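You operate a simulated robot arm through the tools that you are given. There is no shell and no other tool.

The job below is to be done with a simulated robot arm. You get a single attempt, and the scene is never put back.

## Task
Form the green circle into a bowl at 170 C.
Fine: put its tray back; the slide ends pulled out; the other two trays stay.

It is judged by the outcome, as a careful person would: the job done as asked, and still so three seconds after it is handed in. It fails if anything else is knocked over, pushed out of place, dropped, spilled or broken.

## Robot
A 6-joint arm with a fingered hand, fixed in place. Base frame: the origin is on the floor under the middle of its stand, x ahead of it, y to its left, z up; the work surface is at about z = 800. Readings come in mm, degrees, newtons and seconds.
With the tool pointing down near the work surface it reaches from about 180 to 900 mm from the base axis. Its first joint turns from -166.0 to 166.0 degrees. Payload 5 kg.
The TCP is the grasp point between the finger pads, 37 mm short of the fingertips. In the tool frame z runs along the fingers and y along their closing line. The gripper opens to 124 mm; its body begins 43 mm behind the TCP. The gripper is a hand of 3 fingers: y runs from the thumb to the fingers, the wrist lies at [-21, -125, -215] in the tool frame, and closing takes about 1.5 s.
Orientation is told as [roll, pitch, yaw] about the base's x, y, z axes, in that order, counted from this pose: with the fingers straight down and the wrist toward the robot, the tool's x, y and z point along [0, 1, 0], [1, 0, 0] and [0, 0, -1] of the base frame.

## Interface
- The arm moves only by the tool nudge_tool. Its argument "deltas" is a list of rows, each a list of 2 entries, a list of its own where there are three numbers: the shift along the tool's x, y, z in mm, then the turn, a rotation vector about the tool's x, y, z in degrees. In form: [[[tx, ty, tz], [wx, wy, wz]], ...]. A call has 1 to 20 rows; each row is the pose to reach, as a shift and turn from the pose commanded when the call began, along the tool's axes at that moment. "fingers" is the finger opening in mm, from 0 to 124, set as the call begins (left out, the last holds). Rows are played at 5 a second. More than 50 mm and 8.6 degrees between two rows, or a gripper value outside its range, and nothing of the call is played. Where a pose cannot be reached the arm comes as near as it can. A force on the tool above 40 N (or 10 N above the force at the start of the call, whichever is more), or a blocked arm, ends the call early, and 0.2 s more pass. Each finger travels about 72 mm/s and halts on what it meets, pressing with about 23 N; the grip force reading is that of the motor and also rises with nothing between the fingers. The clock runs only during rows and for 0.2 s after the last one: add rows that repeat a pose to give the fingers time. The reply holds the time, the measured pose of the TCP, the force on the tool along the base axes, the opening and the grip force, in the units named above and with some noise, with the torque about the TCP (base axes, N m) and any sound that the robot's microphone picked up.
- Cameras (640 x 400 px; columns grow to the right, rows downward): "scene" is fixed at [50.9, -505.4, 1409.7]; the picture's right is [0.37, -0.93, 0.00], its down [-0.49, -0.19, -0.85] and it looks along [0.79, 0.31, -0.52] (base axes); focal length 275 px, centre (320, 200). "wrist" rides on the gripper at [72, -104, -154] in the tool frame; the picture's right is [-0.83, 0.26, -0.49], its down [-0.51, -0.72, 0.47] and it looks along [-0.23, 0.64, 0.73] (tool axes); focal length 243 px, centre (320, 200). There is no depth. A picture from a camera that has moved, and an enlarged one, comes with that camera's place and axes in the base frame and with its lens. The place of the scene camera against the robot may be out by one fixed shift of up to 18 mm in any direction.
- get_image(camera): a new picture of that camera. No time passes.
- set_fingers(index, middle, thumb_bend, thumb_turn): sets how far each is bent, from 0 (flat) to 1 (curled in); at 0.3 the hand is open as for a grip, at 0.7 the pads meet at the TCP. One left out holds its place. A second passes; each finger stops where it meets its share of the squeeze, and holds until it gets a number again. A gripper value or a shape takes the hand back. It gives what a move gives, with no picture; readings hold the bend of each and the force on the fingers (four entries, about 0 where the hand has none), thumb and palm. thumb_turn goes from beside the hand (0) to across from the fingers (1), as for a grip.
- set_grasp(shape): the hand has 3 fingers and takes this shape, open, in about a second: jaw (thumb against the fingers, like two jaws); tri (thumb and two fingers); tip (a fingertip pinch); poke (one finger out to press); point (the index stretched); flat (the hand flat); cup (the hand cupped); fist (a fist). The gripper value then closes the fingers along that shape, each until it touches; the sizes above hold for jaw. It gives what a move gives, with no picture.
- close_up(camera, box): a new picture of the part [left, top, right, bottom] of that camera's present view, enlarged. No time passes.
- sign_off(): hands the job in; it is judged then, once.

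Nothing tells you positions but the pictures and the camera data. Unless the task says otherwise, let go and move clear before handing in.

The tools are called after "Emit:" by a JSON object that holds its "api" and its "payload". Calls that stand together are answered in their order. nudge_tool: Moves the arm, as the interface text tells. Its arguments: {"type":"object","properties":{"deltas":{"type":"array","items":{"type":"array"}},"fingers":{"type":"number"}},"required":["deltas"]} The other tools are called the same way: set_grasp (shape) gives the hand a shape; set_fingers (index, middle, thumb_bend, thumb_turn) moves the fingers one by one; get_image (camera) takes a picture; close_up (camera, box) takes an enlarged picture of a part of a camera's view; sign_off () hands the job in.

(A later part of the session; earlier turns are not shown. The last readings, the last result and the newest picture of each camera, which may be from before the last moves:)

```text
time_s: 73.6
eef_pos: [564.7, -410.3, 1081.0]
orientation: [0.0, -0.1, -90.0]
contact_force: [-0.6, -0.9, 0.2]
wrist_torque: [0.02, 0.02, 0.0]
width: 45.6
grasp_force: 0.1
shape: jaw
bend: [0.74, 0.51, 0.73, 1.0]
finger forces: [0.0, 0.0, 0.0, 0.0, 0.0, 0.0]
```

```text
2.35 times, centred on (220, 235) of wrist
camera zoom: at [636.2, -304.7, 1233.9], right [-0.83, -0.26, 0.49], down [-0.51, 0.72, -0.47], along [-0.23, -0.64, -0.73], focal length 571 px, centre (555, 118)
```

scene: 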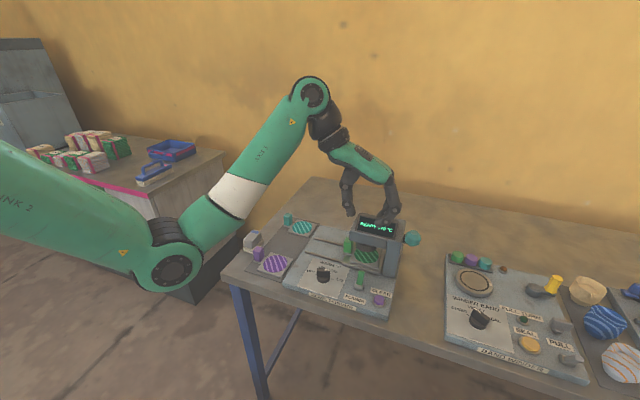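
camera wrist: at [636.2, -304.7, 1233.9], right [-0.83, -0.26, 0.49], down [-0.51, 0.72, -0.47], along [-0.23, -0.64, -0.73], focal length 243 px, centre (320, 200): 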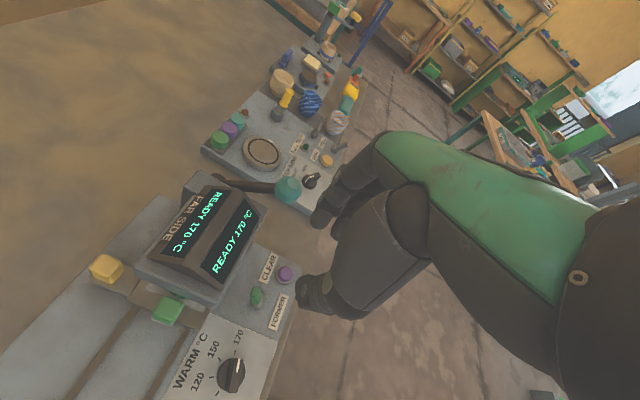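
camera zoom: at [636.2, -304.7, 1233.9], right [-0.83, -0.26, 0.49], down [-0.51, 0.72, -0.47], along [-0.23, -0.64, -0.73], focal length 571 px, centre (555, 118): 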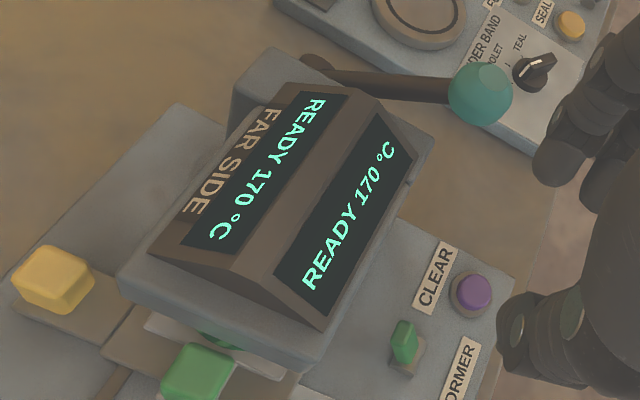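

READY 170 °C is showing again, with the slide still in and the circle under the former. I'll move toward the teal ball for a better fix on its position and the arm's pivot.

Emit:
{"api": "nudge_tool", "payload": {"deltas": [[[5, 32, 0], [0, 0, -4]], [[10, 65, 0], [0, 0, -8]], [[15, 98, 0], [0, 0, -12]], [[20, 130, -4], [0, 0, -15]], [[20, 130, -4], [0, 0, -15]]], "fingers": 90}}

Emit:
{"api": "get_image", "payload": {"camera": "wrist"}}

Emit:
{"api": "close_up", "payload": {"camera": "wrist", "box": [140, 180, 340, 330]}}

Emit:
{"api": "get_image", "payload": {"camera": "scene"}}

Emit:
{"api": "close_up", "payload": {"camera": "scene", "box": [340, 180, 440, 290]}}

```text
time_s: 74.8
eef_pos: [586.2, -542.1, 1085.0]
orientation: [0.0, -0.1, -75.0]
contact_force: [0.2, 0.6, -0.2]
wrist_torque: [-0.02, 0.01, 0.01]
width: 89.9
grasp_force: 0.0
shape: jaw
bend: [0.27, 0.37, 0.57, 0.99]
finger forces: [0.1, 0.0, 0.1, 0.0, 0.0, 0.1]
```

```text
taken
camera wrist: at [628.5, -421.8, 1237.2], right [-0.73, -0.47, 0.49], down [-0.68, 0.57, -0.47], along [-0.06, -0.68, -0.73], focal length 243 px, centre (320, 200)
```

wrist: 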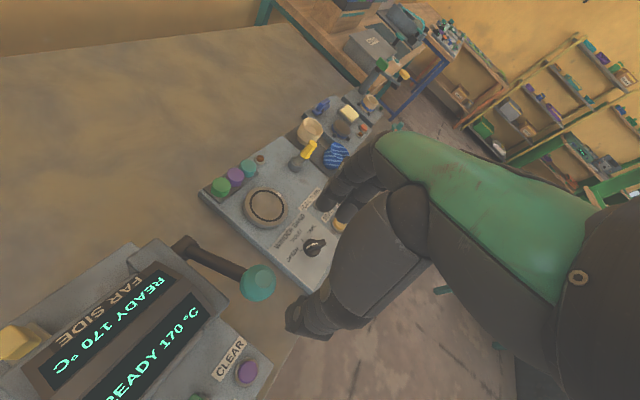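

```text
2.67 times, centred on (240, 255) of wrist
camera zoom: at [628.5, -421.8, 1237.2], right [-0.73, -0.47, 0.49], down [-0.68, 0.57, -0.47], along [-0.06, -0.68, -0.73], focal length 647 px, centre (533, 53)
```

zoom: 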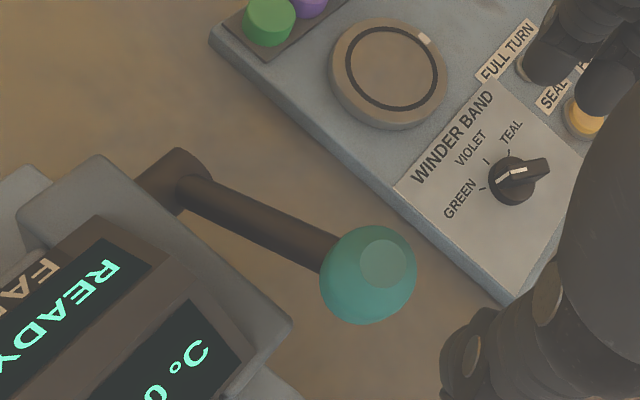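

```text
taken
```

scene: 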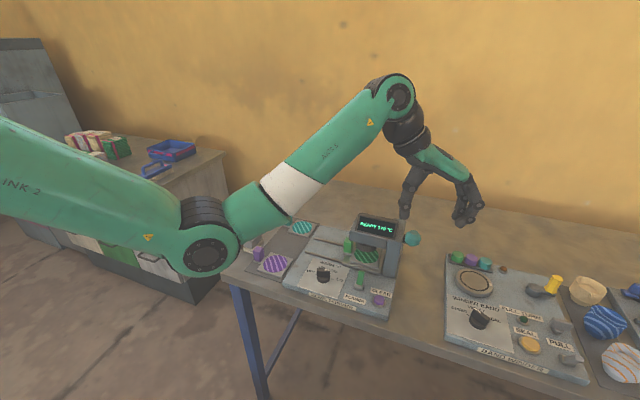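

```text
3.64 times, centred on (390, 235) of scene
camera zoom: at [50.9, -505.4, 1409.7], right [0.37, -0.93, 0.0], down [-0.49, -0.19, -0.85], along [0.79, 0.31, -0.52], focal length 1001 px, centre (66, 73)
```

zoom: 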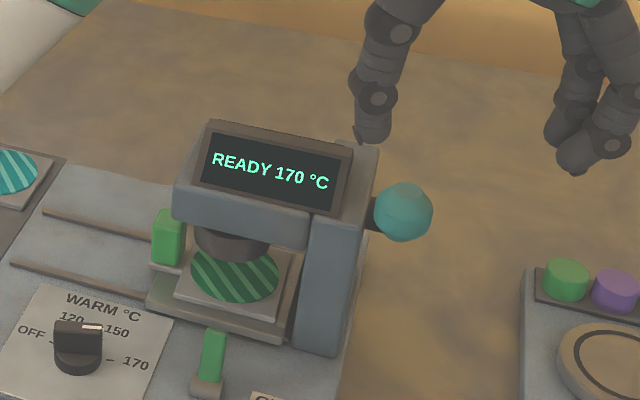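

The ball is at (603,-515,979), about 37 mm across, and its pivot is at about (691,-512,924), so pressing it down moves nearly straight down. I'll line up over the ball and lower partway.

Emit:
{"api": "nudge_tool", "payload": {"deltas": [[[12, -11, 0], [0, 0, 0]], [[23, -22, 0], [0, 0, 0]], [[23, -22, 25], [0, 0, 0]], [[23, -22, 50], [0, 0, 0]], [[23, -22, 50], [0, 0, 0]]], "fingers": 72}}

Emit:
{"api": "close_up", "payload": {"camera": "wrist", "box": [180, 160, 380, 330]}}

Emit:
{"api": "close_up", "payload": {"camera": "scene", "box": [330, 180, 450, 290]}}

```text
time_s: 76.0
eef_pos: [598.7, -514.9, 1034.6]
orientation: [0.1, 0.0, -75.0]
contact_force: [1.1, -0.5, -0.7]
wrist_torque: [0.0, 0.0, 0.0]
width: 72.6
grasp_force: 0.1
shape: jaw
bend: [0.73, 0.42, 0.65, 1.0]
finger forces: [0.1, 0.0, 0.0, 0.0, 0.1, 0.1]
```

```text
2.35 times, centred on (280, 245) of wrist
camera zoom: at [641.3, -394.3, 1187.6], right [-0.73, -0.47, 0.49], down [-0.68, 0.57, -0.47], along [-0.06, -0.68, -0.73], focal length 571 px, centre (414, 94)
```

zoom: 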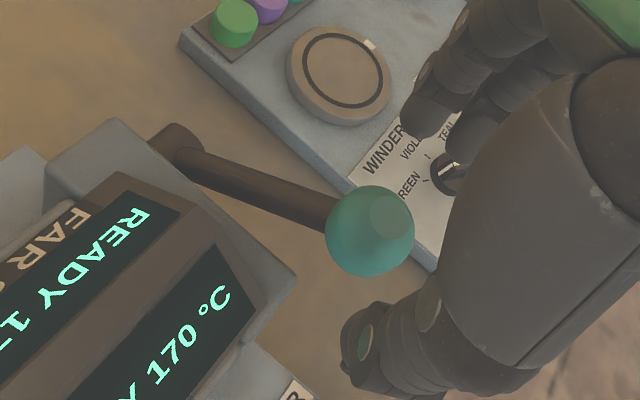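

```text
3.64 times, centred on (390, 235) of scene
camera zoom: at [50.9, -505.4, 1409.7], right [0.37, -0.93, 0.0], down [-0.49, -0.19, -0.85], along [0.79, 0.31, -0.52], focal length 1001 px, centre (66, 73)
```

zoom: 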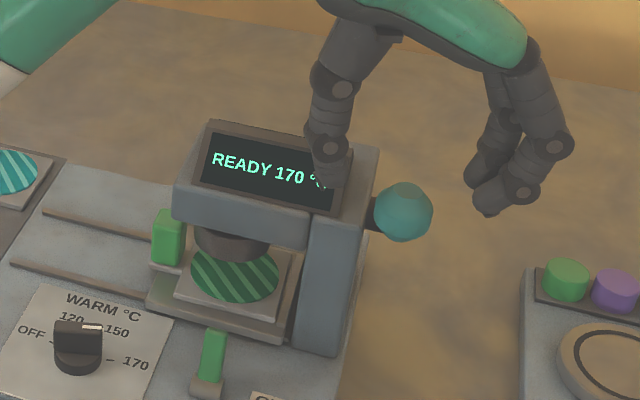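

The ball sits between thumb and fingers. I'll lower to its centre height.

Emit:
{"api": "nudge_tool", "payload": {"deltas": [[[3, 1, 18], [0, 0, 0]], [[4, 1, 36], [0, 0, 0]], [[4, 1, 53], [0, 0, 0]], [[4, 1, 53], [0, 0, 0]]]}}

Emit:
{"api": "close_up", "payload": {"camera": "wrist", "box": [180, 160, 380, 330]}}

Emit:
{"api": "close_up", "payload": {"camera": "scene", "box": [330, 180, 450, 290]}}

```text
time_s: 77.0
eef_pos: [602.6, -513.7, 980.0]
orientation: [0.1, 0.0, -75.0]
contact_force: [0.2, 0.6, -0.2]
wrist_torque: [-0.02, 0.01, 0.02]
width: 72.5
grasp_force: 0.0
shape: jaw
bend: [0.73, 0.42, 0.65, 1.0]
finger forces: [0.0, 0.0, 0.0, 0.0, 0.1, 0.0]
```

```text
2.35 times, centred on (280, 245) of wrist
camera zoom: at [645.0, -393.0, 1133.1], right [-0.73, -0.47, 0.49], down [-0.68, 0.57, -0.47], along [-0.06, -0.68, -0.73], focal length 571 px, centre (414, 94)
```

zoom: 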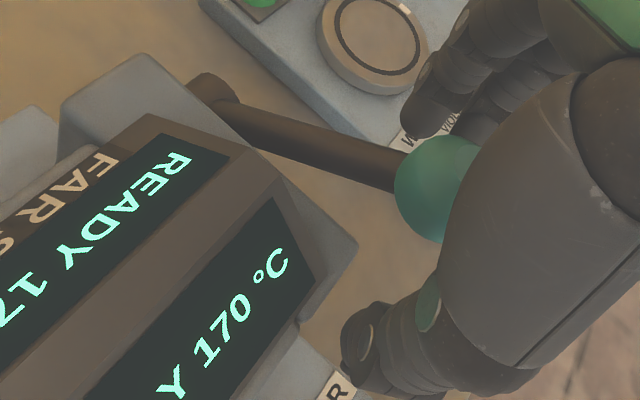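

```text
3.64 times, centred on (390, 235) of scene
camera zoom: at [50.9, -505.4, 1409.7], right [0.37, -0.93, 0.0], down [-0.49, -0.19, -0.85], along [0.79, 0.31, -0.52], focal length 1001 px, centre (66, 73)
```

zoom: 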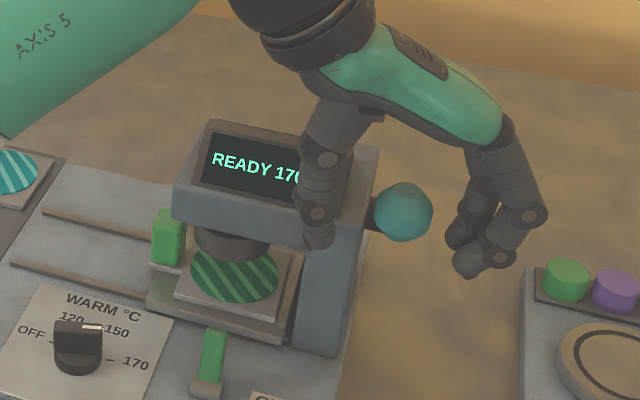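

The hand straddles the ball. I'll close on it.

Emit:
{"api": "nudge_tool", "payload": {"deltas": [[[0, 0, 0], [0, 0, 0]], [[0, 0, 0], [0, 0, 0]], [[0, 0, 0], [0, 0, 0]], [[0, 0, 0], [0, 0, 0]], [[0, 0, 0], [0, 0, 0]], [[0, 0, 0], [0, 0, 0]]], "fingers": 15}}

Emit:
{"api": "close_up", "payload": {"camera": "wrist", "box": [180, 160, 380, 330]}}

Emit:
{"api": "close_up", "payload": {"camera": "scene", "box": [330, 180, 450, 290]}}

```text
time_s: 78.4
eef_pos: [602.7, -514.4, 979.9]
orientation: [0.0, 0.0, -75.0]
contact_force: [0.3, -0.5, 0.1]
wrist_torque: [-0.02, 0.01, 0.01]
width: 15.3
grasp_force: 0.0
shape: jaw
bend: [0.72, 0.63, 0.73, 1.0]
finger forces: [1.0, 0.0, 0.1, 0.0, 0.0, 0.1]
```

```text
2.35 times, centred on (280, 245) of wrist
camera zoom: at [645.0, -393.1, 1133.5], right [-0.73, -0.47, 0.49], down [-0.68, 0.57, -0.47], along [-0.06, -0.68, -0.73], focal length 571 px, centre (414, 94)
```

zoom: 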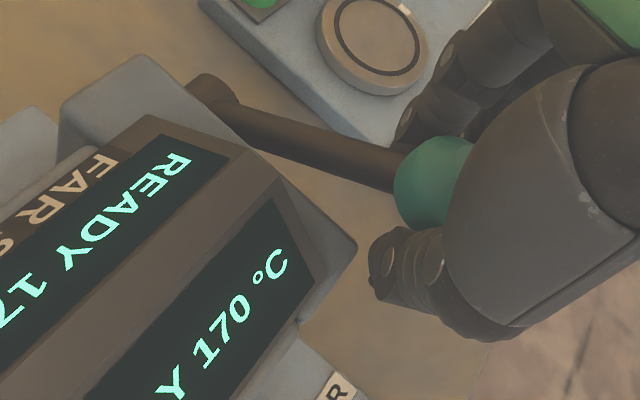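

```text
3.64 times, centred on (390, 235) of scene
camera zoom: at [50.9, -505.4, 1409.7], right [0.37, -0.93, 0.0], down [-0.49, -0.19, -0.85], along [0.79, 0.31, -0.52], focal length 1001 px, centre (66, 73)
```

zoom: 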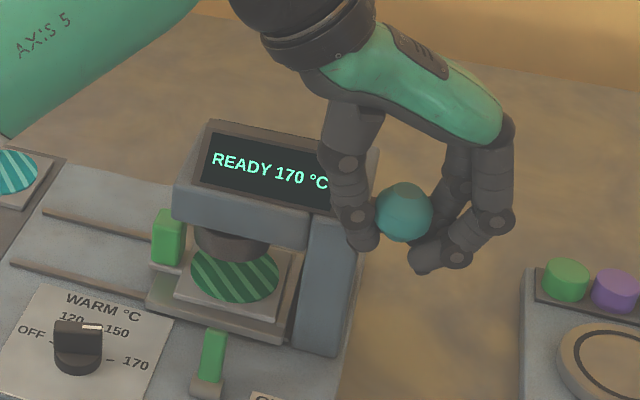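

The fingers closed beneath the ball without gripping it, which suits lifting but not pressing. I'll open, rise, pinch the fingertips nearly together, and press down on the ball's top instead.

Emit:
{"api": "nudge_tool", "payload": {"deltas": [[[0, 0, 0], [0, 0, 0]], [[0, 0, 0], [0, 0, 0]], [[0, 0, 0], [0, 0, 0]], [[0, 0, 0], [0, 0, 0]], [[0, 0, -30], [0, 0, 0]], [[0, 0, -65], [0, 0, 0]], [[0, 0, -100], [0, 0, 0]], [[0, 0, -100], [0, 0, 0]]], "fingers": 72}}

Emit:
{"api": "nudge_tool", "payload": {"deltas": [[[0, 0, 0], [0, 0, 0]], [[0, 0, 0], [0, 0, 0]], [[0, 0, 0], [0, 0, 0]], [[0, 0, 0], [0, 0, 0]], [[0, 0, 0], [0, 0, 0]], [[0, 0, 0], [0, 0, 0]]], "fingers": 12}}

Emit:
{"api": "close_up", "payload": {"camera": "wrist", "box": [180, 160, 400, 350]}}

Emit:
{"api": "close_up", "payload": {"camera": "scene", "box": [330, 160, 450, 270]}}

```text
time_s: 80.2
eef_pos: [604.1, -515.0, 1080.9]
orientation: [-0.1, -0.1, -75.0]
contact_force: [-0.2, 0.3, -0.2]
wrist_torque: [-0.01, 0.01, 0.01]
width: 71.8
grasp_force: 0.2
shape: jaw
bend: [0.73, 0.42, 0.66, 1.0]
finger forces: [0.1, 0.0, 0.0, 0.1, 0.0, 0.1]
```

```text
time_s: 81.6
eef_pos: [604.0, -515.1, 1081.5]
orientation: [0.0, 0.0, -75.0]
contact_force: [-0.1, 0.0, -0.9]
wrist_torque: [0.0, -0.01, -0.02]
width: 12.1
grasp_force: 0.1
shape: jaw
bend: [0.72, 0.64, 0.73, 1.0]
finger forces: [0.0, 0.0, 0.1, 0.1, 0.1, 0.0]
```

```text
2.11 times, centred on (290, 255) of wrist
camera zoom: at [646.1, -394.3, 1234.4], right [-0.73, -0.47, 0.49], down [-0.68, 0.57, -0.47], along [-0.06, -0.68, -0.73], focal length 511 px, centre (383, 84)
```

zoom: 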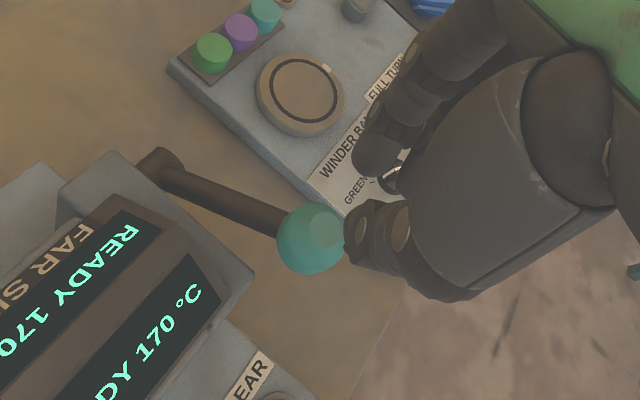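

```text
3.64 times, centred on (390, 215) of scene
camera zoom: at [50.9, -505.4, 1409.7], right [0.37, -0.93, 0.0], down [-0.49, -0.19, -0.85], along [0.79, 0.31, -0.52], focal length 1001 px, centre (66, 146)
```

zoom: 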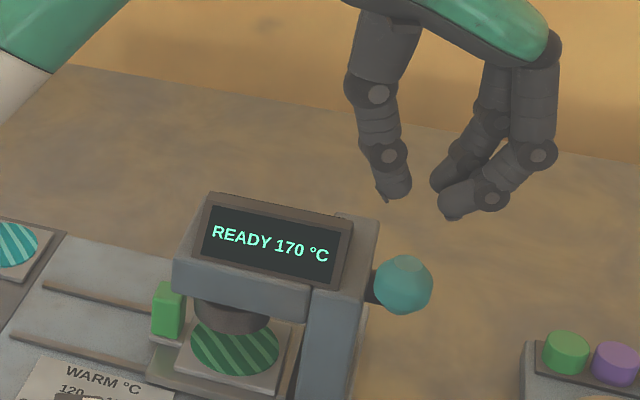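

The fingertips form a small tripod centred on the tool axis. I'll lower onto the top of the ball until contact.

Emit:
{"api": "nudge_tool", "payload": {"deltas": [[[0, 0, 20], [0, 0, 0]], [[-1, 0, 40], [0, 0, 0]], [[-1, 0, 50], [0, 0, 0]], [[-1, 0, 55], [0, 0, 0]], [[-1, 0, 58], [0, 0, 0]]]}}

Emit:
{"api": "close_up", "payload": {"camera": "wrist", "box": [180, 160, 400, 350]}}

Emit:
{"api": "close_up", "payload": {"camera": "scene", "box": [330, 170, 450, 290]}}

```text
time_s: 82.8
eef_pos: [603.9, -514.4, 1024.0]
orientation: [0.0, -0.1, -75.0]
contact_force: [-2.0, -2.5, 2.4]
wrist_torque: [-0.12, 0.09, 0.01]
width: 12.6
grasp_force: 0.2
shape: jaw
bend: [0.72, 0.63, 0.73, 1.0]
finger forces: [0.0, 3.6, 0.0, 0.0, 0.1, 0.0]
```

```text
2.11 times, centred on (290, 255) of wrist
camera zoom: at [646.6, -393.5, 1176.2], right [-0.73, -0.47, 0.49], down [-0.68, 0.57, -0.47], along [-0.06, -0.68, -0.73], focal length 511 px, centre (383, 84)
```

zoom: 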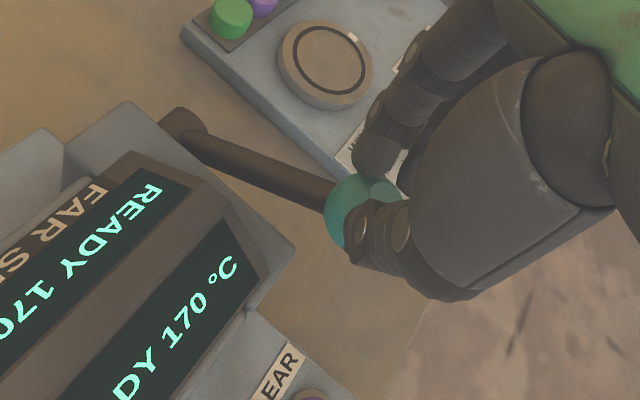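

```text
3.33 times, centred on (390, 230) of scene
camera zoom: at [50.9, -505.4, 1409.7], right [0.37, -0.93, 0.0], down [-0.49, -0.19, -0.85], along [0.79, 0.31, -0.52], focal length 917 px, centre (87, 100)
```

zoom: 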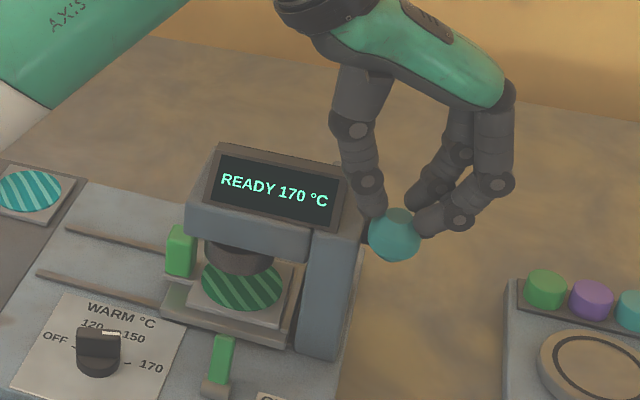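

Gentle contact on the ball's top. I'll press it down along its arc and watch the display and former.

Emit:
{"api": "nudge_tool", "payload": {"deltas": [[[-3, -0.8, 7], [0, 0, 0]], [[-5.8, -1.5, 14], [0, 0, 0]], [[-8.5, -2.2, 20], [0, 0, 0]], [[-10.6, -2.8, 26], [0, 0, 0]]]}}

Emit:
{"api": "close_up", "payload": {"camera": "scene", "box": [330, 180, 450, 300]}}

Emit:
{"api": "close_up", "payload": {"camera": "wrist", "box": [180, 160, 400, 350]}}

```text
time_s: 83.8
eef_pos: [592.8, -515.1, 997.0]
orientation: [0.0, 0.0, -75.0]
contact_force: [-1.2, -0.7, 1.3]
wrist_torque: [-0.05, 0.0, -0.03]
width: 12.4
grasp_force: 0.0
shape: jaw
bend: [0.72, 0.64, 0.73, 1.0]
finger forces: [0.1, 1.5, 0.0, 0.1, 0.0, 0.1]
```

```text
3.33 times, centred on (390, 240) of scene
camera zoom: at [50.9, -505.4, 1409.7], right [0.37, -0.93, 0.0], down [-0.49, -0.19, -0.85], along [0.79, 0.31, -0.52], focal length 917 px, centre (87, 67)
```

zoom: 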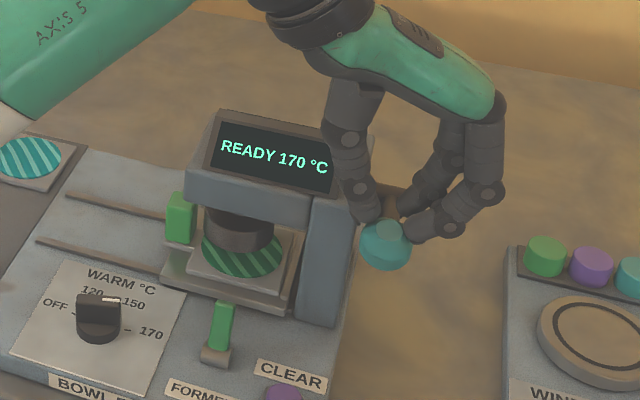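

```text
2.11 times, centred on (290, 255) of wrist
camera zoom: at [634.7, -393.9, 1150.2], right [-0.73, -0.47, 0.49], down [-0.68, 0.57, -0.47], along [-0.06, -0.68, -0.73], focal length 511 px, centre (383, 84)
```

zoom: 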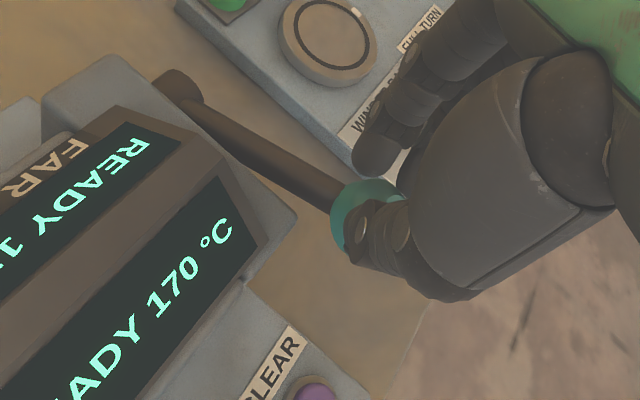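

The former block is coming down with the lever at very low force. I'll keep pressing along the arc.

Emit:
{"api": "nudge_tool", "payload": {"deltas": [[[-1.7, -0.5, 6], [0, 0, 0]], [[-3, -0.8, 12], [0, 0, 0]], [[-4, -1, 18], [0, 0, 0]], [[-4.6, -1.2, 25], [0, 0, 0]]]}}

Emit:
{"api": "close_up", "payload": {"camera": "scene", "box": [330, 180, 450, 300]}}

Emit:
{"api": "close_up", "payload": {"camera": "wrist", "box": [180, 160, 400, 350]}}

```text
time_s: 84.8
eef_pos: [585.7, -515.3, 970.6]
orientation: [0.0, 0.0, -75.0]
contact_force: [0.5, -0.8, 1.1]
wrist_torque: [-0.08, 0.01, 0.01]
width: 12.3
grasp_force: 0.0
shape: jaw
bend: [0.72, 0.64, 0.73, 1.0]
finger forces: [0.0, 1.9, 0.1, 0.0, 0.1, 0.0]
```

```text
3.33 times, centred on (390, 240) of scene
camera zoom: at [50.9, -505.4, 1409.7], right [0.37, -0.93, 0.0], down [-0.49, -0.19, -0.85], along [0.79, 0.31, -0.52], focal length 917 px, centre (87, 67)
```

zoom: 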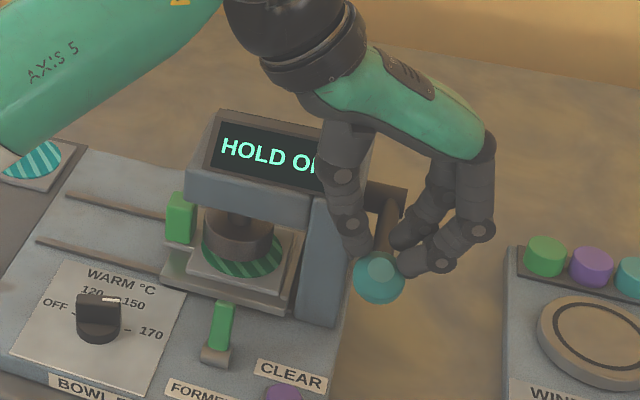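

```text
2.11 times, centred on (290, 255) of wrist
camera zoom: at [628.7, -394.0, 1123.7], right [-0.73, -0.47, 0.49], down [-0.68, 0.57, -0.47], along [-0.06, -0.68, -0.73], focal length 511 px, centre (383, 84)
```

zoom: 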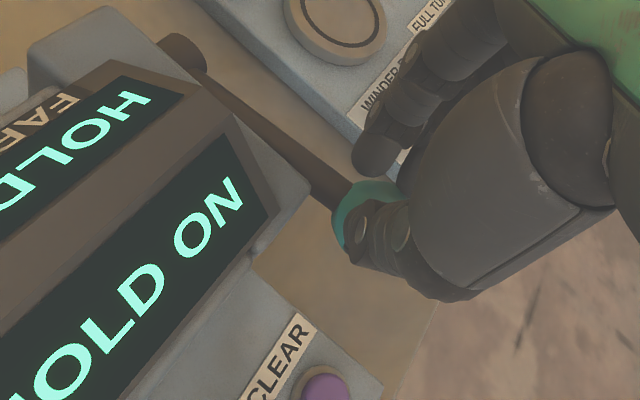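

The display says HOLD ON, so forming has begun. I'll hold the lever here and watch the display.

Emit:
{"api": "nudge_tool", "payload": {"deltas": [[[0, 0, 0], [0, 0, 0]], [[0, 0, 0], [0, 0, 0]], [[0, 0, 0], [0, 0, 0]], [[0, 0, 0], [0, 0, 0]], [[0, 0, 0], [0, 0, 0]]]}}

Emit:
{"api": "close_up", "payload": {"camera": "scene", "box": [330, 180, 450, 300]}}

Emit:
{"api": "get_image", "payload": {"camera": "wrist"}}

```text
time_s: 86.0
eef_pos: [586.7, -515.5, 971.2]
orientation: [0.0, 0.1, -75.0]
contact_force: [-0.2, -0.9, 1.7]
wrist_torque: [-0.1, 0.02, 0.0]
width: 12.7
grasp_force: 0.1
shape: jaw
bend: [0.72, 0.64, 0.73, 1.0]
finger forces: [0.0, 1.8, 0.1, 0.1, 0.1, 0.1]
```

```text
3.33 times, centred on (390, 240) of scene
camera zoom: at [50.9, -505.4, 1409.7], right [0.37, -0.93, 0.0], down [-0.49, -0.19, -0.85], along [0.79, 0.31, -0.52], focal length 917 px, centre (87, 67)
```

zoom: 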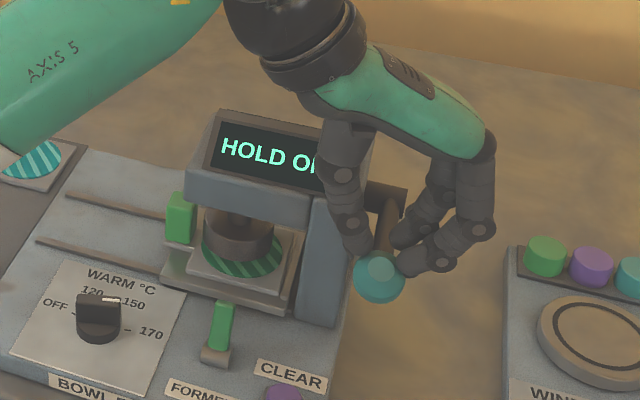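

```text
taken
camera wrist: at [628.9, -393.9, 1124.1], right [-0.73, -0.47, 0.49], down [-0.68, 0.57, -0.47], along [-0.06, -0.68, -0.73], focal length 243 px, centre (320, 200)
```

wrist: 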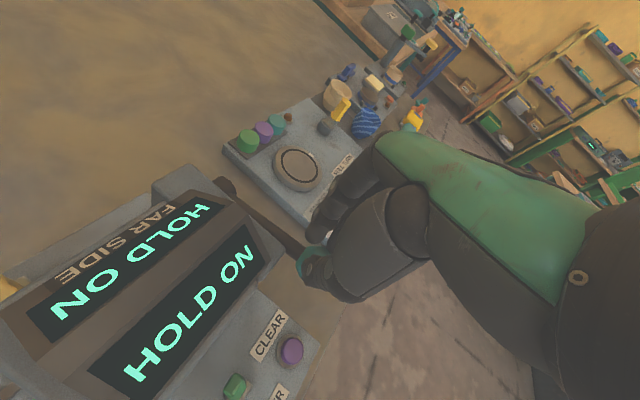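

Still HOLD ON. I'll check how close the former is to the circle while holding.

Emit:
{"api": "close_up", "payload": {"camera": "scene", "box": [370, 235, 420, 285]}}

Emit:
{"api": "close_up", "payload": {"camera": "scene", "box": [345, 235, 395, 285]}}

Emit:
{"api": "nudge_tool", "payload": {"deltas": [[[0, 0, 0], [0, 0, 0]], [[0, 0, 0], [0, 0, 0]], [[0, 0, 0], [0, 0, 0]], [[0, 0, 0], [0, 0, 0]], [[0, 0, 0], [0, 0, 0]], [[0, 0, 0], [0, 0, 0]], [[0, 0, 0], [0, 0, 0]], [[0, 0, 0], [0, 0, 0]], [[0, 0, 0], [0, 0, 0]], [[0, 0, 0], [0, 0, 0]]]}}

Emit:
{"api": "close_up", "payload": {"camera": "wrist", "box": [0, 160, 330, 400]}}

```text
8.00 times, centred on (395, 260) of scene
camera zoom: at [50.9, -505.4, 1409.7], right [0.37, -0.93, 0.0], down [-0.49, -0.19, -0.85], along [0.79, 0.31, -0.52], focal length 2202 px, centre (-280, -280)
```

zoom: 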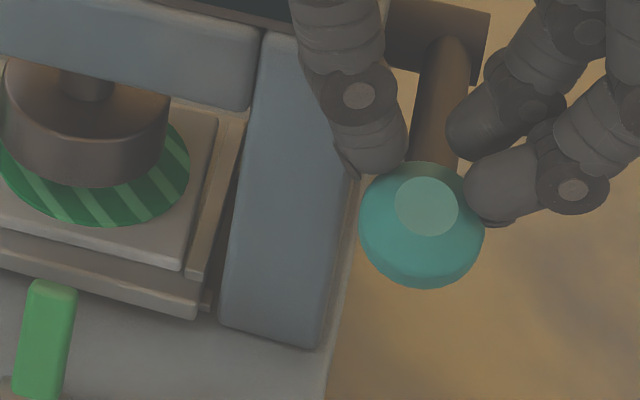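

```text
8.00 times, centred on (370, 260) of scene
camera zoom: at [50.9, -505.4, 1409.7], right [0.37, -0.93, 0.0], down [-0.49, -0.19, -0.85], along [0.79, 0.31, -0.52], focal length 2202 px, centre (-80, -280)
```

zoom: 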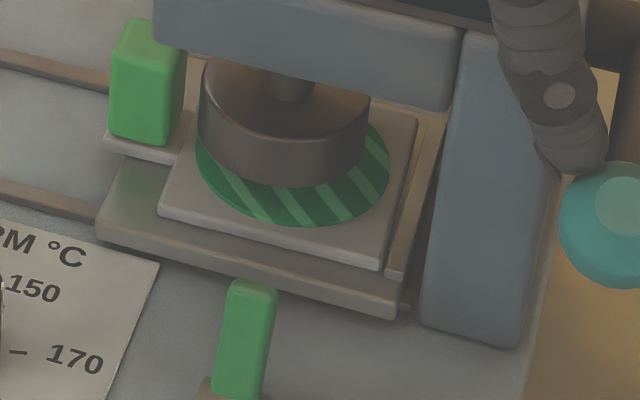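

```text
time_s: 88.2
eef_pos: [586.1, -515.0, 971.7]
orientation: [0.0, 0.1, -75.0]
contact_force: [1.0, -2.2, 1.7]
wrist_torque: [-0.04, 0.0, 0.01]
width: 12.6
grasp_force: 0.0
shape: jaw
bend: [0.72, 0.64, 0.73, 1.0]
finger forces: [0.1, 1.9, 0.1, 0.1, 0.0, 0.1]
```

```text
1.67 times, centred on (165, 280) of wrist
camera zoom: at [628.9, -393.9, 1124.1], right [-0.73, -0.47, 0.49], down [-0.68, 0.57, -0.47], along [-0.06, -0.68, -0.73], focal length 404 px, centre (578, 67)
```

zoom: 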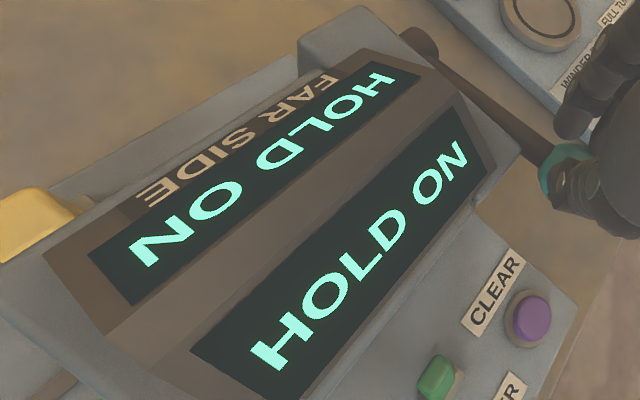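

It still says HOLD ON and the former looks slightly above the sheet. I'll press a little further until I feel resistance, staying engaged.

Emit:
{"api": "nudge_tool", "payload": {"deltas": [[[0.2, 0, 5], [0, 0, 0]], [[0.6, 0.2, 10], [0, 0, 0]], [[1.2, 0.3, 15], [0, 0, 0]], [[1.2, 0.3, 15], [0, 0, 0]]]}}

Emit:
{"api": "close_up", "payload": {"camera": "scene", "box": [345, 205, 425, 285]}}

Emit:
{"api": "close_up", "payload": {"camera": "wrist", "box": [0, 160, 330, 400]}}

```text
time_s: 89.2
eef_pos: [589.2, -514.6, 956.6]
orientation: [0.1, 0.0, -75.0]
contact_force: [-0.2, -1.9, 2.2]
wrist_torque: [-0.12, 0.03, -0.01]
width: 12.4
grasp_force: 0.0
shape: jaw
bend: [0.72, 0.63, 0.73, 1.0]
finger forces: [0.1, 2.5, 0.0, 0.0, 0.0, 0.0]
```

```text
5.00 times, centred on (385, 245) of scene
camera zoom: at [50.9, -505.4, 1409.7], right [0.37, -0.93, 0.0], down [-0.49, -0.19, -0.85], along [0.79, 0.31, -0.52], focal length 1376 px, centre (-5, -25)
```

zoom: 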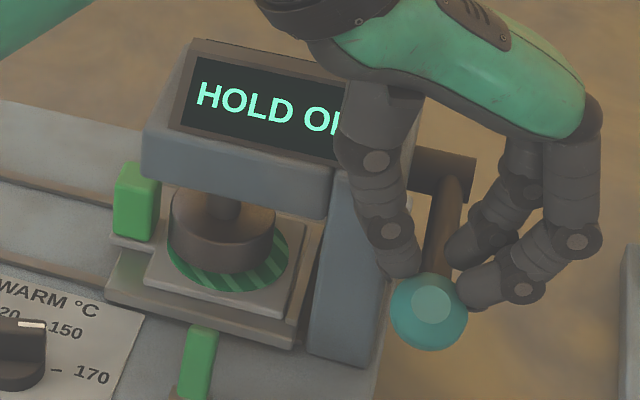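

```text
1.67 times, centred on (165, 280) of wrist
camera zoom: at [631.2, -394.1, 1109.3], right [-0.73, -0.47, 0.49], down [-0.68, 0.57, -0.47], along [-0.06, -0.68, -0.73], focal length 404 px, centre (578, 67)
```

zoom: 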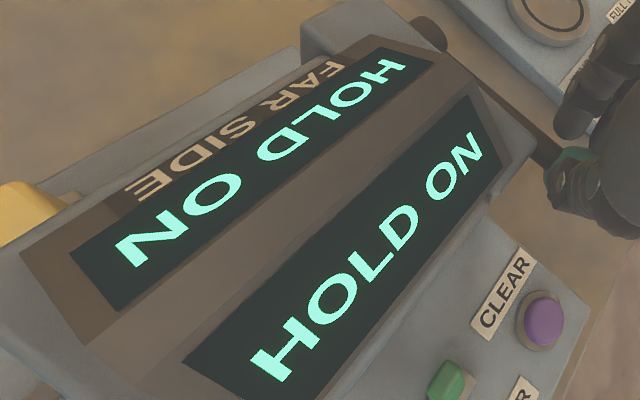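

The former is nearly on the sheet, with force still about 2 N. I'll press a bit more.

Emit:
{"api": "nudge_tool", "payload": {"deltas": [[[0.8, 0.2, 4], [0, 0, 0]], [[1.6, 0.4, 8], [0, 0, 0]], [[2.6, 0.7, 12], [0, 0, 0]], [[2.6, 0.7, 12], [0, 0, 0]]]}}

Emit:
{"api": "close_up", "payload": {"camera": "scene", "box": [345, 205, 425, 285]}}

Emit:
{"api": "close_up", "payload": {"camera": "wrist", "box": [0, 160, 330, 400]}}

```text
time_s: 90.2
eef_pos: [592.3, -514.1, 945.1]
orientation: [0.0, 0.0, -75.0]
contact_force: [-1.2, -2.5, 2.4]
wrist_torque: [-0.14, 0.03, 0.03]
width: 12.8
grasp_force: 0.0
shape: jaw
bend: [0.72, 0.63, 0.73, 1.0]
finger forces: [0.1, 2.8, 0.0, 0.1, 0.0, 0.0]
```

```text
5.00 times, centred on (385, 245) of scene
camera zoom: at [50.9, -505.4, 1409.7], right [0.37, -0.93, 0.0], down [-0.49, -0.19, -0.85], along [0.79, 0.31, -0.52], focal length 1376 px, centre (-5, -25)
```

zoom: 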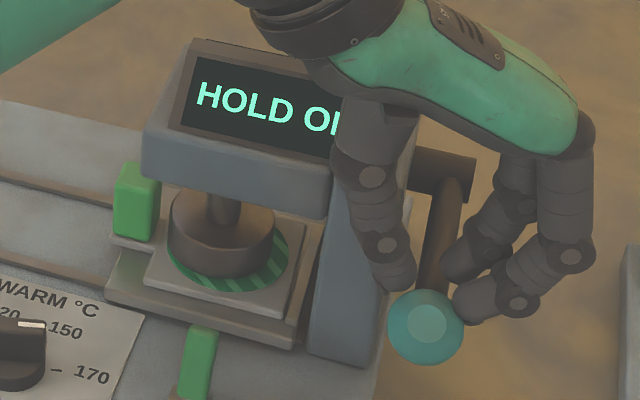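

```text
1.67 times, centred on (165, 280) of wrist
camera zoom: at [633.8, -393.6, 1098.1], right [-0.73, -0.47, 0.49], down [-0.68, 0.57, -0.47], along [-0.06, -0.68, -0.73], focal length 404 px, centre (578, 67)
```

zoom: 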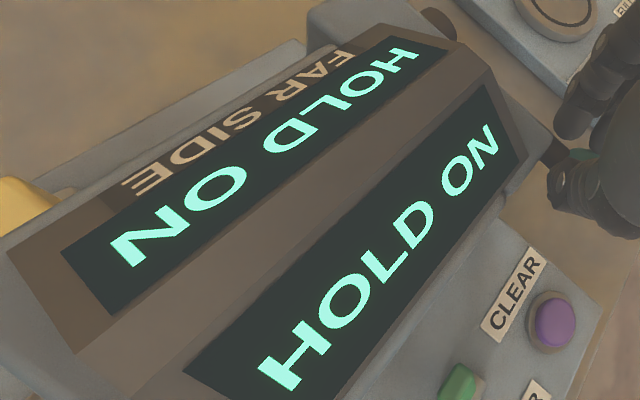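

Still low force. I'll continue down along the arc.

Emit:
{"api": "nudge_tool", "payload": {"deltas": [[[1.2, 0.3, 4], [0, 0, 0]], [[2.6, 0.7, 8], [0, 0, 0]], [[4.1, 1.1, 13], [0, 0, 0]], [[4.1, 1.1, 13], [0, 0, 0]]]}}

Emit:
{"api": "close_up", "payload": {"camera": "scene", "box": [345, 205, 425, 285]}}

Emit:
{"api": "close_up", "payload": {"camera": "wrist", "box": [100, 160, 400, 400]}}

```text
time_s: 91.2
eef_pos: [595.5, -514.8, 931.2]
orientation: [0.0, 0.0, -75.0]
contact_force: [-0.3, -2.7, 2.7]
wrist_torque: [-0.17, 0.04, 0.03]
width: 12.5
grasp_force: 0.1
shape: jaw
bend: [0.72, 0.63, 0.73, 1.0]
finger forces: [0.9, 2.8, 0.0, 0.0, 0.0, 0.1]
```

```text
5.00 times, centred on (385, 245) of scene
camera zoom: at [50.9, -505.4, 1409.7], right [0.37, -0.93, 0.0], down [-0.49, -0.19, -0.85], along [0.79, 0.31, -0.52], focal length 1376 px, centre (-5, -25)
```

zoom: 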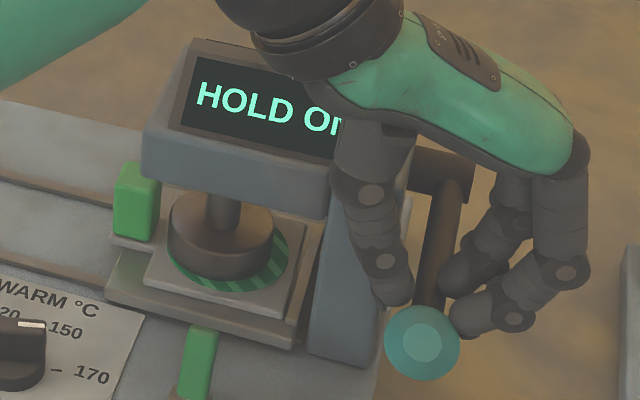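

```text
1.67 times, centred on (250, 280) of wrist
camera zoom: at [638.0, -394.1, 1084.3], right [-0.73, -0.47, 0.49], down [-0.68, 0.57, -0.47], along [-0.06, -0.68, -0.73], focal length 404 px, centre (437, 67)
```

zoom: 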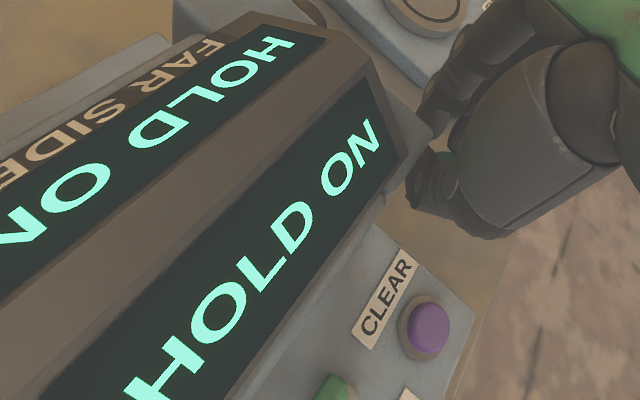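

The former is now very near the sheet. I'll press on in small steps.

Emit:
{"api": "nudge_tool", "payload": {"deltas": [[[1.4, 0.4, 3], [0, 0, 0]], [[2.8, 0.7, 6], [0, 0, 0]], [[4.5, 1.2, 10], [0, 0, 0]], [[4.5, 1.2, 10], [0, 0, 0]]]}}

Emit:
{"api": "close_up", "payload": {"camera": "scene", "box": [345, 205, 425, 285]}}

Emit:
{"api": "close_up", "payload": {"camera": "wrist", "box": [100, 160, 400, 400]}}

```text
time_s: 92.2
eef_pos: [600.5, -515.4, 919.6]
orientation: [0.1, 0.0, -74.9]
contact_force: [3.6, -10.2, 7.9]
wrist_torque: [-0.39, -0.09, 0.04]
width: 13.7
grasp_force: 0.1
shape: jaw
bend: [0.71, 0.62, 0.73, 1.0]
finger forces: [5.9, 6.9, 0.0, 0.0, 0.6, 0.0]
```

```text
5.00 times, centred on (385, 245) of scene
camera zoom: at [50.9, -505.4, 1409.7], right [0.37, -0.93, 0.0], down [-0.49, -0.19, -0.85], along [0.79, 0.31, -0.52], focal length 1376 px, centre (-5, -25)
```

zoom: 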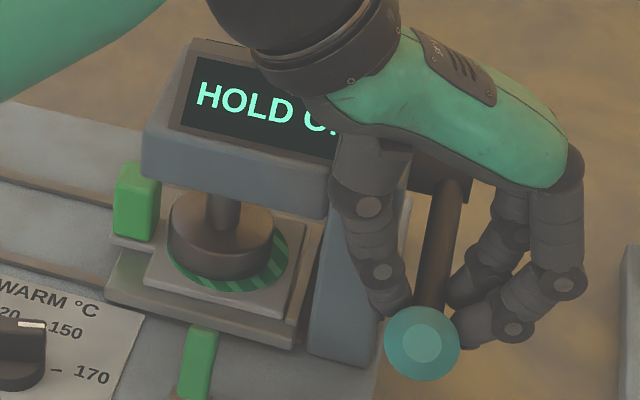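

```text
1.67 times, centred on (250, 280) of wrist
camera zoom: at [641.6, -394.1, 1073.8], right [-0.73, -0.47, 0.49], down [-0.68, 0.57, -0.47], along [-0.06, -0.68, -0.73], focal length 404 px, centre (437, 67)
```

zoom: 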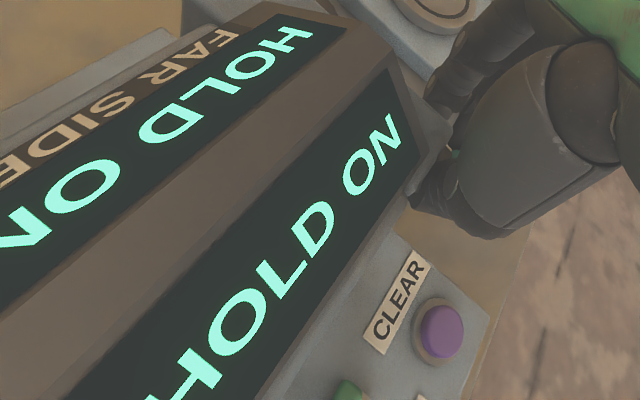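

The lever has reached its bottom stop: the ball no longer moves and force is rising. I'll hold here and wait for the display to change.

Emit:
{"api": "nudge_tool", "payload": {"deltas": [[[0, 0, -2], [0, 0, 0]], [[0, 0, -2], [0, 0, 0]], [[0, 0, -2], [0, 0, 0]], [[0, 0, -2], [0, 0, 0]], [[0, 0, -2], [0, 0, 0]], [[0, 0, -2], [0, 0, 0]], [[0, 0, -2], [0, 0, 0]], [[0, 0, -2], [0, 0, 0]], [[0, 0, -2], [0, 0, 0]], [[0, 0, -2], [0, 0, 0]]]}}

Emit:
{"api": "close_up", "payload": {"camera": "scene", "box": [345, 205, 425, 285]}}

Emit:
{"api": "close_up", "payload": {"camera": "wrist", "box": [100, 160, 400, 400]}}

```text
time_s: 94.4
eef_pos: [600.7, -514.2, 922.7]
orientation: [0.0, 0.1, -75.0]
contact_force: [2.0, -5.3, 1.6]
wrist_torque: [-0.18, -0.03, 0.03]
width: 13.1
grasp_force: 0.0
shape: jaw
bend: [0.71, 0.62, 0.73, 1.0]
finger forces: [3.4, 4.1, 0.0, 0.1, 0.5, 0.1]
```

```text
5.00 times, centred on (385, 245) of scene
camera zoom: at [50.9, -505.4, 1409.7], right [0.37, -0.93, 0.0], down [-0.49, -0.19, -0.85], along [0.79, 0.31, -0.52], focal length 1376 px, centre (-5, -25)
```

zoom: 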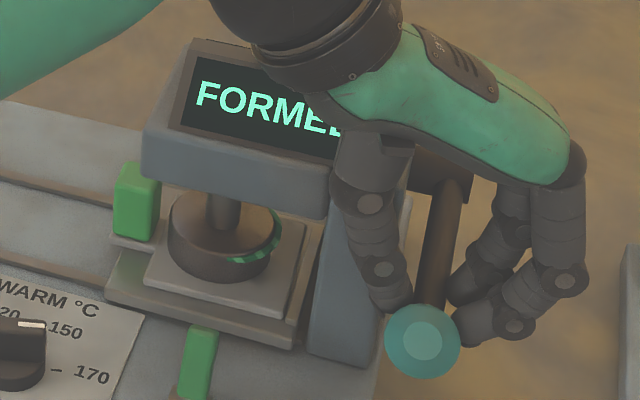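

```text
1.67 times, centred on (250, 280) of wrist
camera zoom: at [641.9, -394.5, 1075.8], right [-0.73, -0.47, 0.49], down [-0.68, 0.57, -0.47], along [-0.06, -0.68, -0.73], focal length 404 px, centre (437, 67)
```

zoom: 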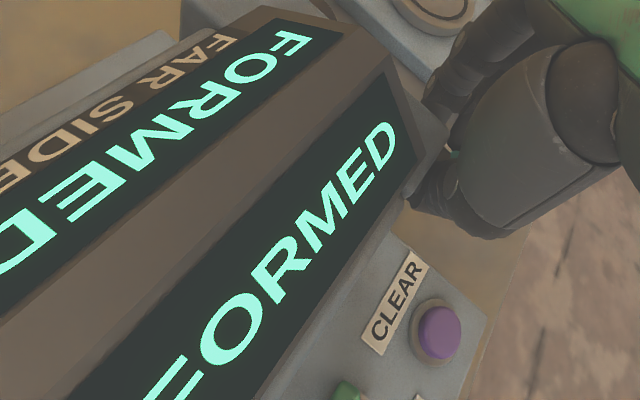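

The display now reads FORMED. I'll back the hand off upward and see whether the lever returns by itself.

Emit:
{"api": "nudge_tool", "payload": {"deltas": [[[-1.5, -0.4, -4], [0, 0, 0]], [[-4, -1, -10], [0, 0, 0]], [[-6, -1.6, -18], [0, 0, 0]], [[-8, -2, -26], [0, 0, 0]], [[-9, -2.4, -36], [0, 0, 0]], [[-9, -2.4, -36], [0, 0, 0]]]}}

Emit:
{"api": "close_up", "payload": {"camera": "scene", "box": [345, 205, 425, 285]}}

Emit:
{"api": "close_up", "payload": {"camera": "wrist", "box": [100, 160, 400, 400]}}

```text
time_s: 95.8
eef_pos: [591.7, -516.2, 958.4]
orientation: [0.0, 0.1, -74.9]
contact_force: [8.0, -1.2, -1.6]
wrist_torque: [-0.01, -0.29, 0.03]
width: 13.0
grasp_force: 0.1
shape: jaw
bend: [0.72, 0.61, 0.73, 1.0]
finger forces: [0.1, 4.6, 0.0, 0.0, 4.9, 0.0]
```

```text
5.00 times, centred on (385, 245) of scene
camera zoom: at [50.9, -505.4, 1409.7], right [0.37, -0.93, 0.0], down [-0.49, -0.19, -0.85], along [0.79, 0.31, -0.52], focal length 1376 px, centre (-5, -25)
```

zoom: 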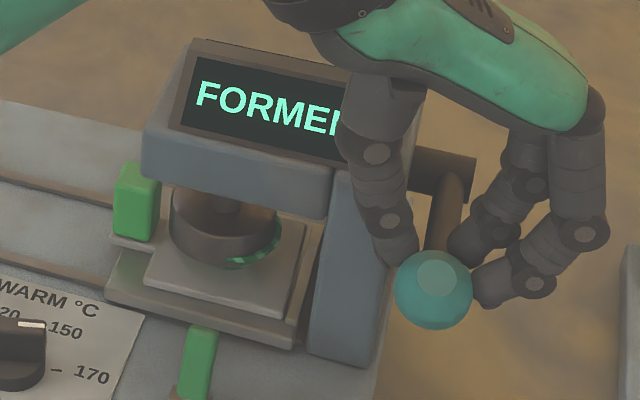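

```text
1.67 times, centred on (250, 280) of wrist
camera zoom: at [633.7, -394.7, 1111.8], right [-0.73, -0.47, 0.49], down [-0.68, 0.57, -0.47], along [-0.06, -0.68, -0.73], focal length 404 px, centre (437, 67)
```

zoom: 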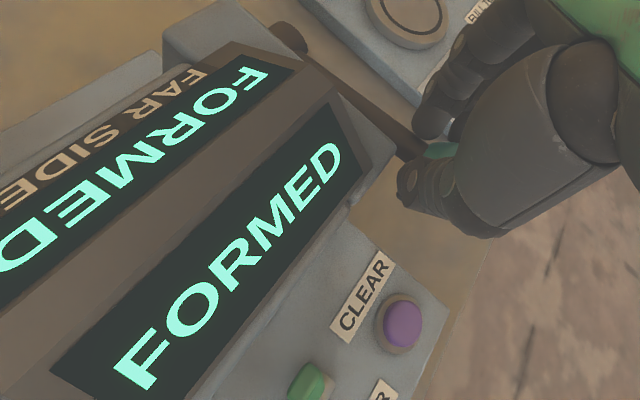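

The lever comes up with my hand. I'll follow its arc back to the top.

Emit:
{"api": "nudge_tool", "payload": {"deltas": [[[-1, -0.3, -7], [0, 0, 0]], [[-1, -0.3, -14], [0, 0, 0]], [[0, 0, -22], [0, 0, 0]], [[0.7, 0.2, -31], [0, 0, 0]], [[2.8, 0.7, -40], [0, 0, 0]], [[5.2, 1.4, -48], [0, 0, 0]], [[8.7, 2.3, -57], [0, 0, 0]], [[12.5, 3.4, -65], [0, 0, 0]], [[12.5, 3.4, -65], [0, 0, 0]]]}}

Emit:
{"api": "close_up", "payload": {"camera": "scene", "box": [345, 190, 445, 285]}}

Emit:
{"api": "close_up", "payload": {"camera": "wrist", "box": [100, 160, 400, 400]}}

```text
time_s: 97.8
eef_pos: [604.7, -515.4, 1023.9]
orientation: [0.0, 0.0, -75.0]
contact_force: [-0.4, -1.6, 1.7]
wrist_torque: [-0.07, 0.01, 0.01]
width: 12.4
grasp_force: 0.0
shape: jaw
bend: [0.72, 0.64, 0.73, 1.0]
finger forces: [0.1, 1.6, 0.1, 0.0, 0.1, 0.1]
```

```text
4.21 times, centred on (395, 238) of scene
camera zoom: at [50.9, -505.4, 1409.7], right [0.37, -0.93, 0.0], down [-0.49, -0.19, -0.85], along [0.79, 0.31, -0.52], focal length 1159 px, centre (4, 42)
```

zoom: 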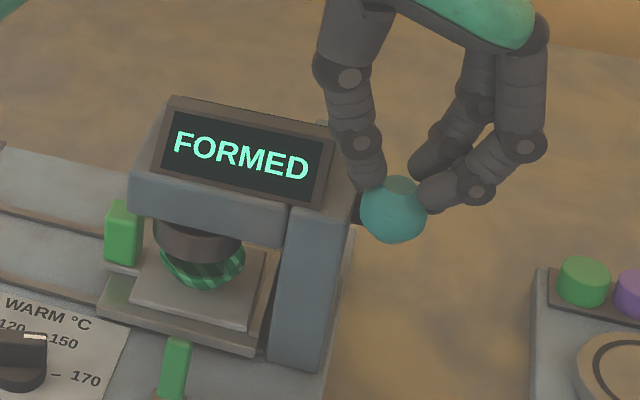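

```text
1.67 times, centred on (250, 280) of wrist
camera zoom: at [647.4, -394.7, 1177.5], right [-0.73, -0.47, 0.49], down [-0.68, 0.57, -0.47], along [-0.06, -0.68, -0.73], focal length 404 px, centre (437, 67)
```

zoom: 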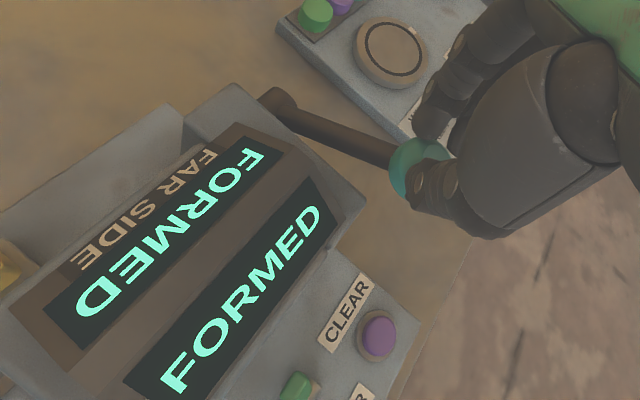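

The lever is back up, and a green bowl now sits on the tray under the former. I'll lift off the ball and check that it stays up.

Emit:
{"api": "nudge_tool", "payload": {"deltas": [[[0, 0, -10], [0, 0, 0]], [[0, 0, -30], [0, 0, 0]], [[0, 0, -60], [0, 0, 0]], [[0, 0, -60], [0, 0, 0]]]}}

Emit:
{"api": "close_up", "payload": {"camera": "scene", "box": [335, 190, 435, 285]}}

Emit:
{"api": "close_up", "payload": {"camera": "wrist", "box": [100, 160, 400, 400]}}

Emit:
{"api": "close_up", "payload": {"camera": "scene", "box": [345, 235, 395, 285]}}

```text
time_s: 98.8
eef_pos: [604.6, -517.9, 1083.5]
orientation: [0.0, 0.0, -75.0]
contact_force: [-0.1, 0.5, -0.3]
wrist_torque: [0.04, -0.01, 0.0]
width: 12.0
grasp_force: 0.1
shape: jaw
bend: [0.72, 0.64, 0.73, 1.0]
finger forces: [0.0, 0.0, 0.0, 0.0, 0.0, 0.0]
```

```text
4.21 times, centred on (385, 238) of scene
camera zoom: at [50.9, -505.4, 1409.7], right [0.37, -0.93, 0.0], down [-0.49, -0.19, -0.85], along [0.79, 0.31, -0.52], focal length 1159 px, centre (46, 42)
```

zoom: 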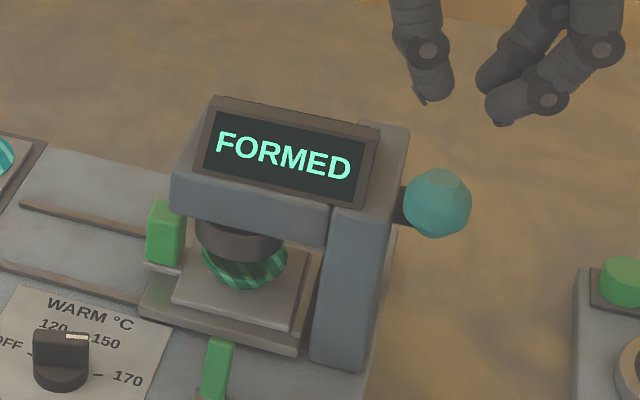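

```text
1.67 times, centred on (250, 280) of wrist
camera zoom: at [646.9, -397.6, 1236.9], right [-0.73, -0.47, 0.49], down [-0.68, 0.57, -0.47], along [-0.06, -0.68, -0.73], focal length 404 px, centre (437, 67)
```

zoom: 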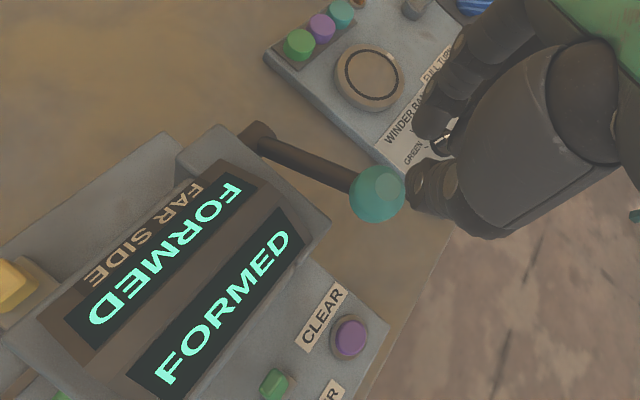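

```text
8.00 times, centred on (370, 260) of scene
camera zoom: at [50.9, -505.4, 1409.7], right [0.37, -0.93, 0.0], down [-0.49, -0.19, -0.85], along [0.79, 0.31, -0.52], focal length 2202 px, centre (-80, -280)
```

zoom: 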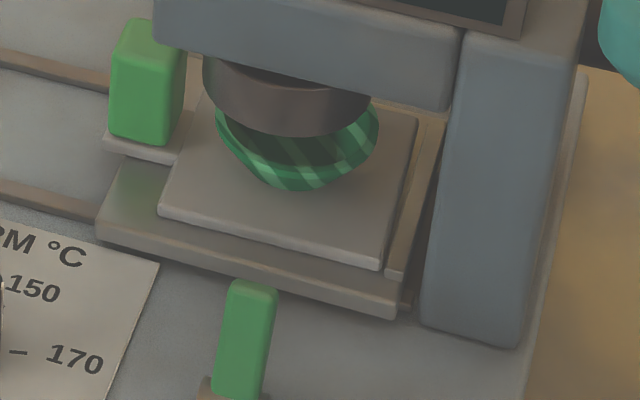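

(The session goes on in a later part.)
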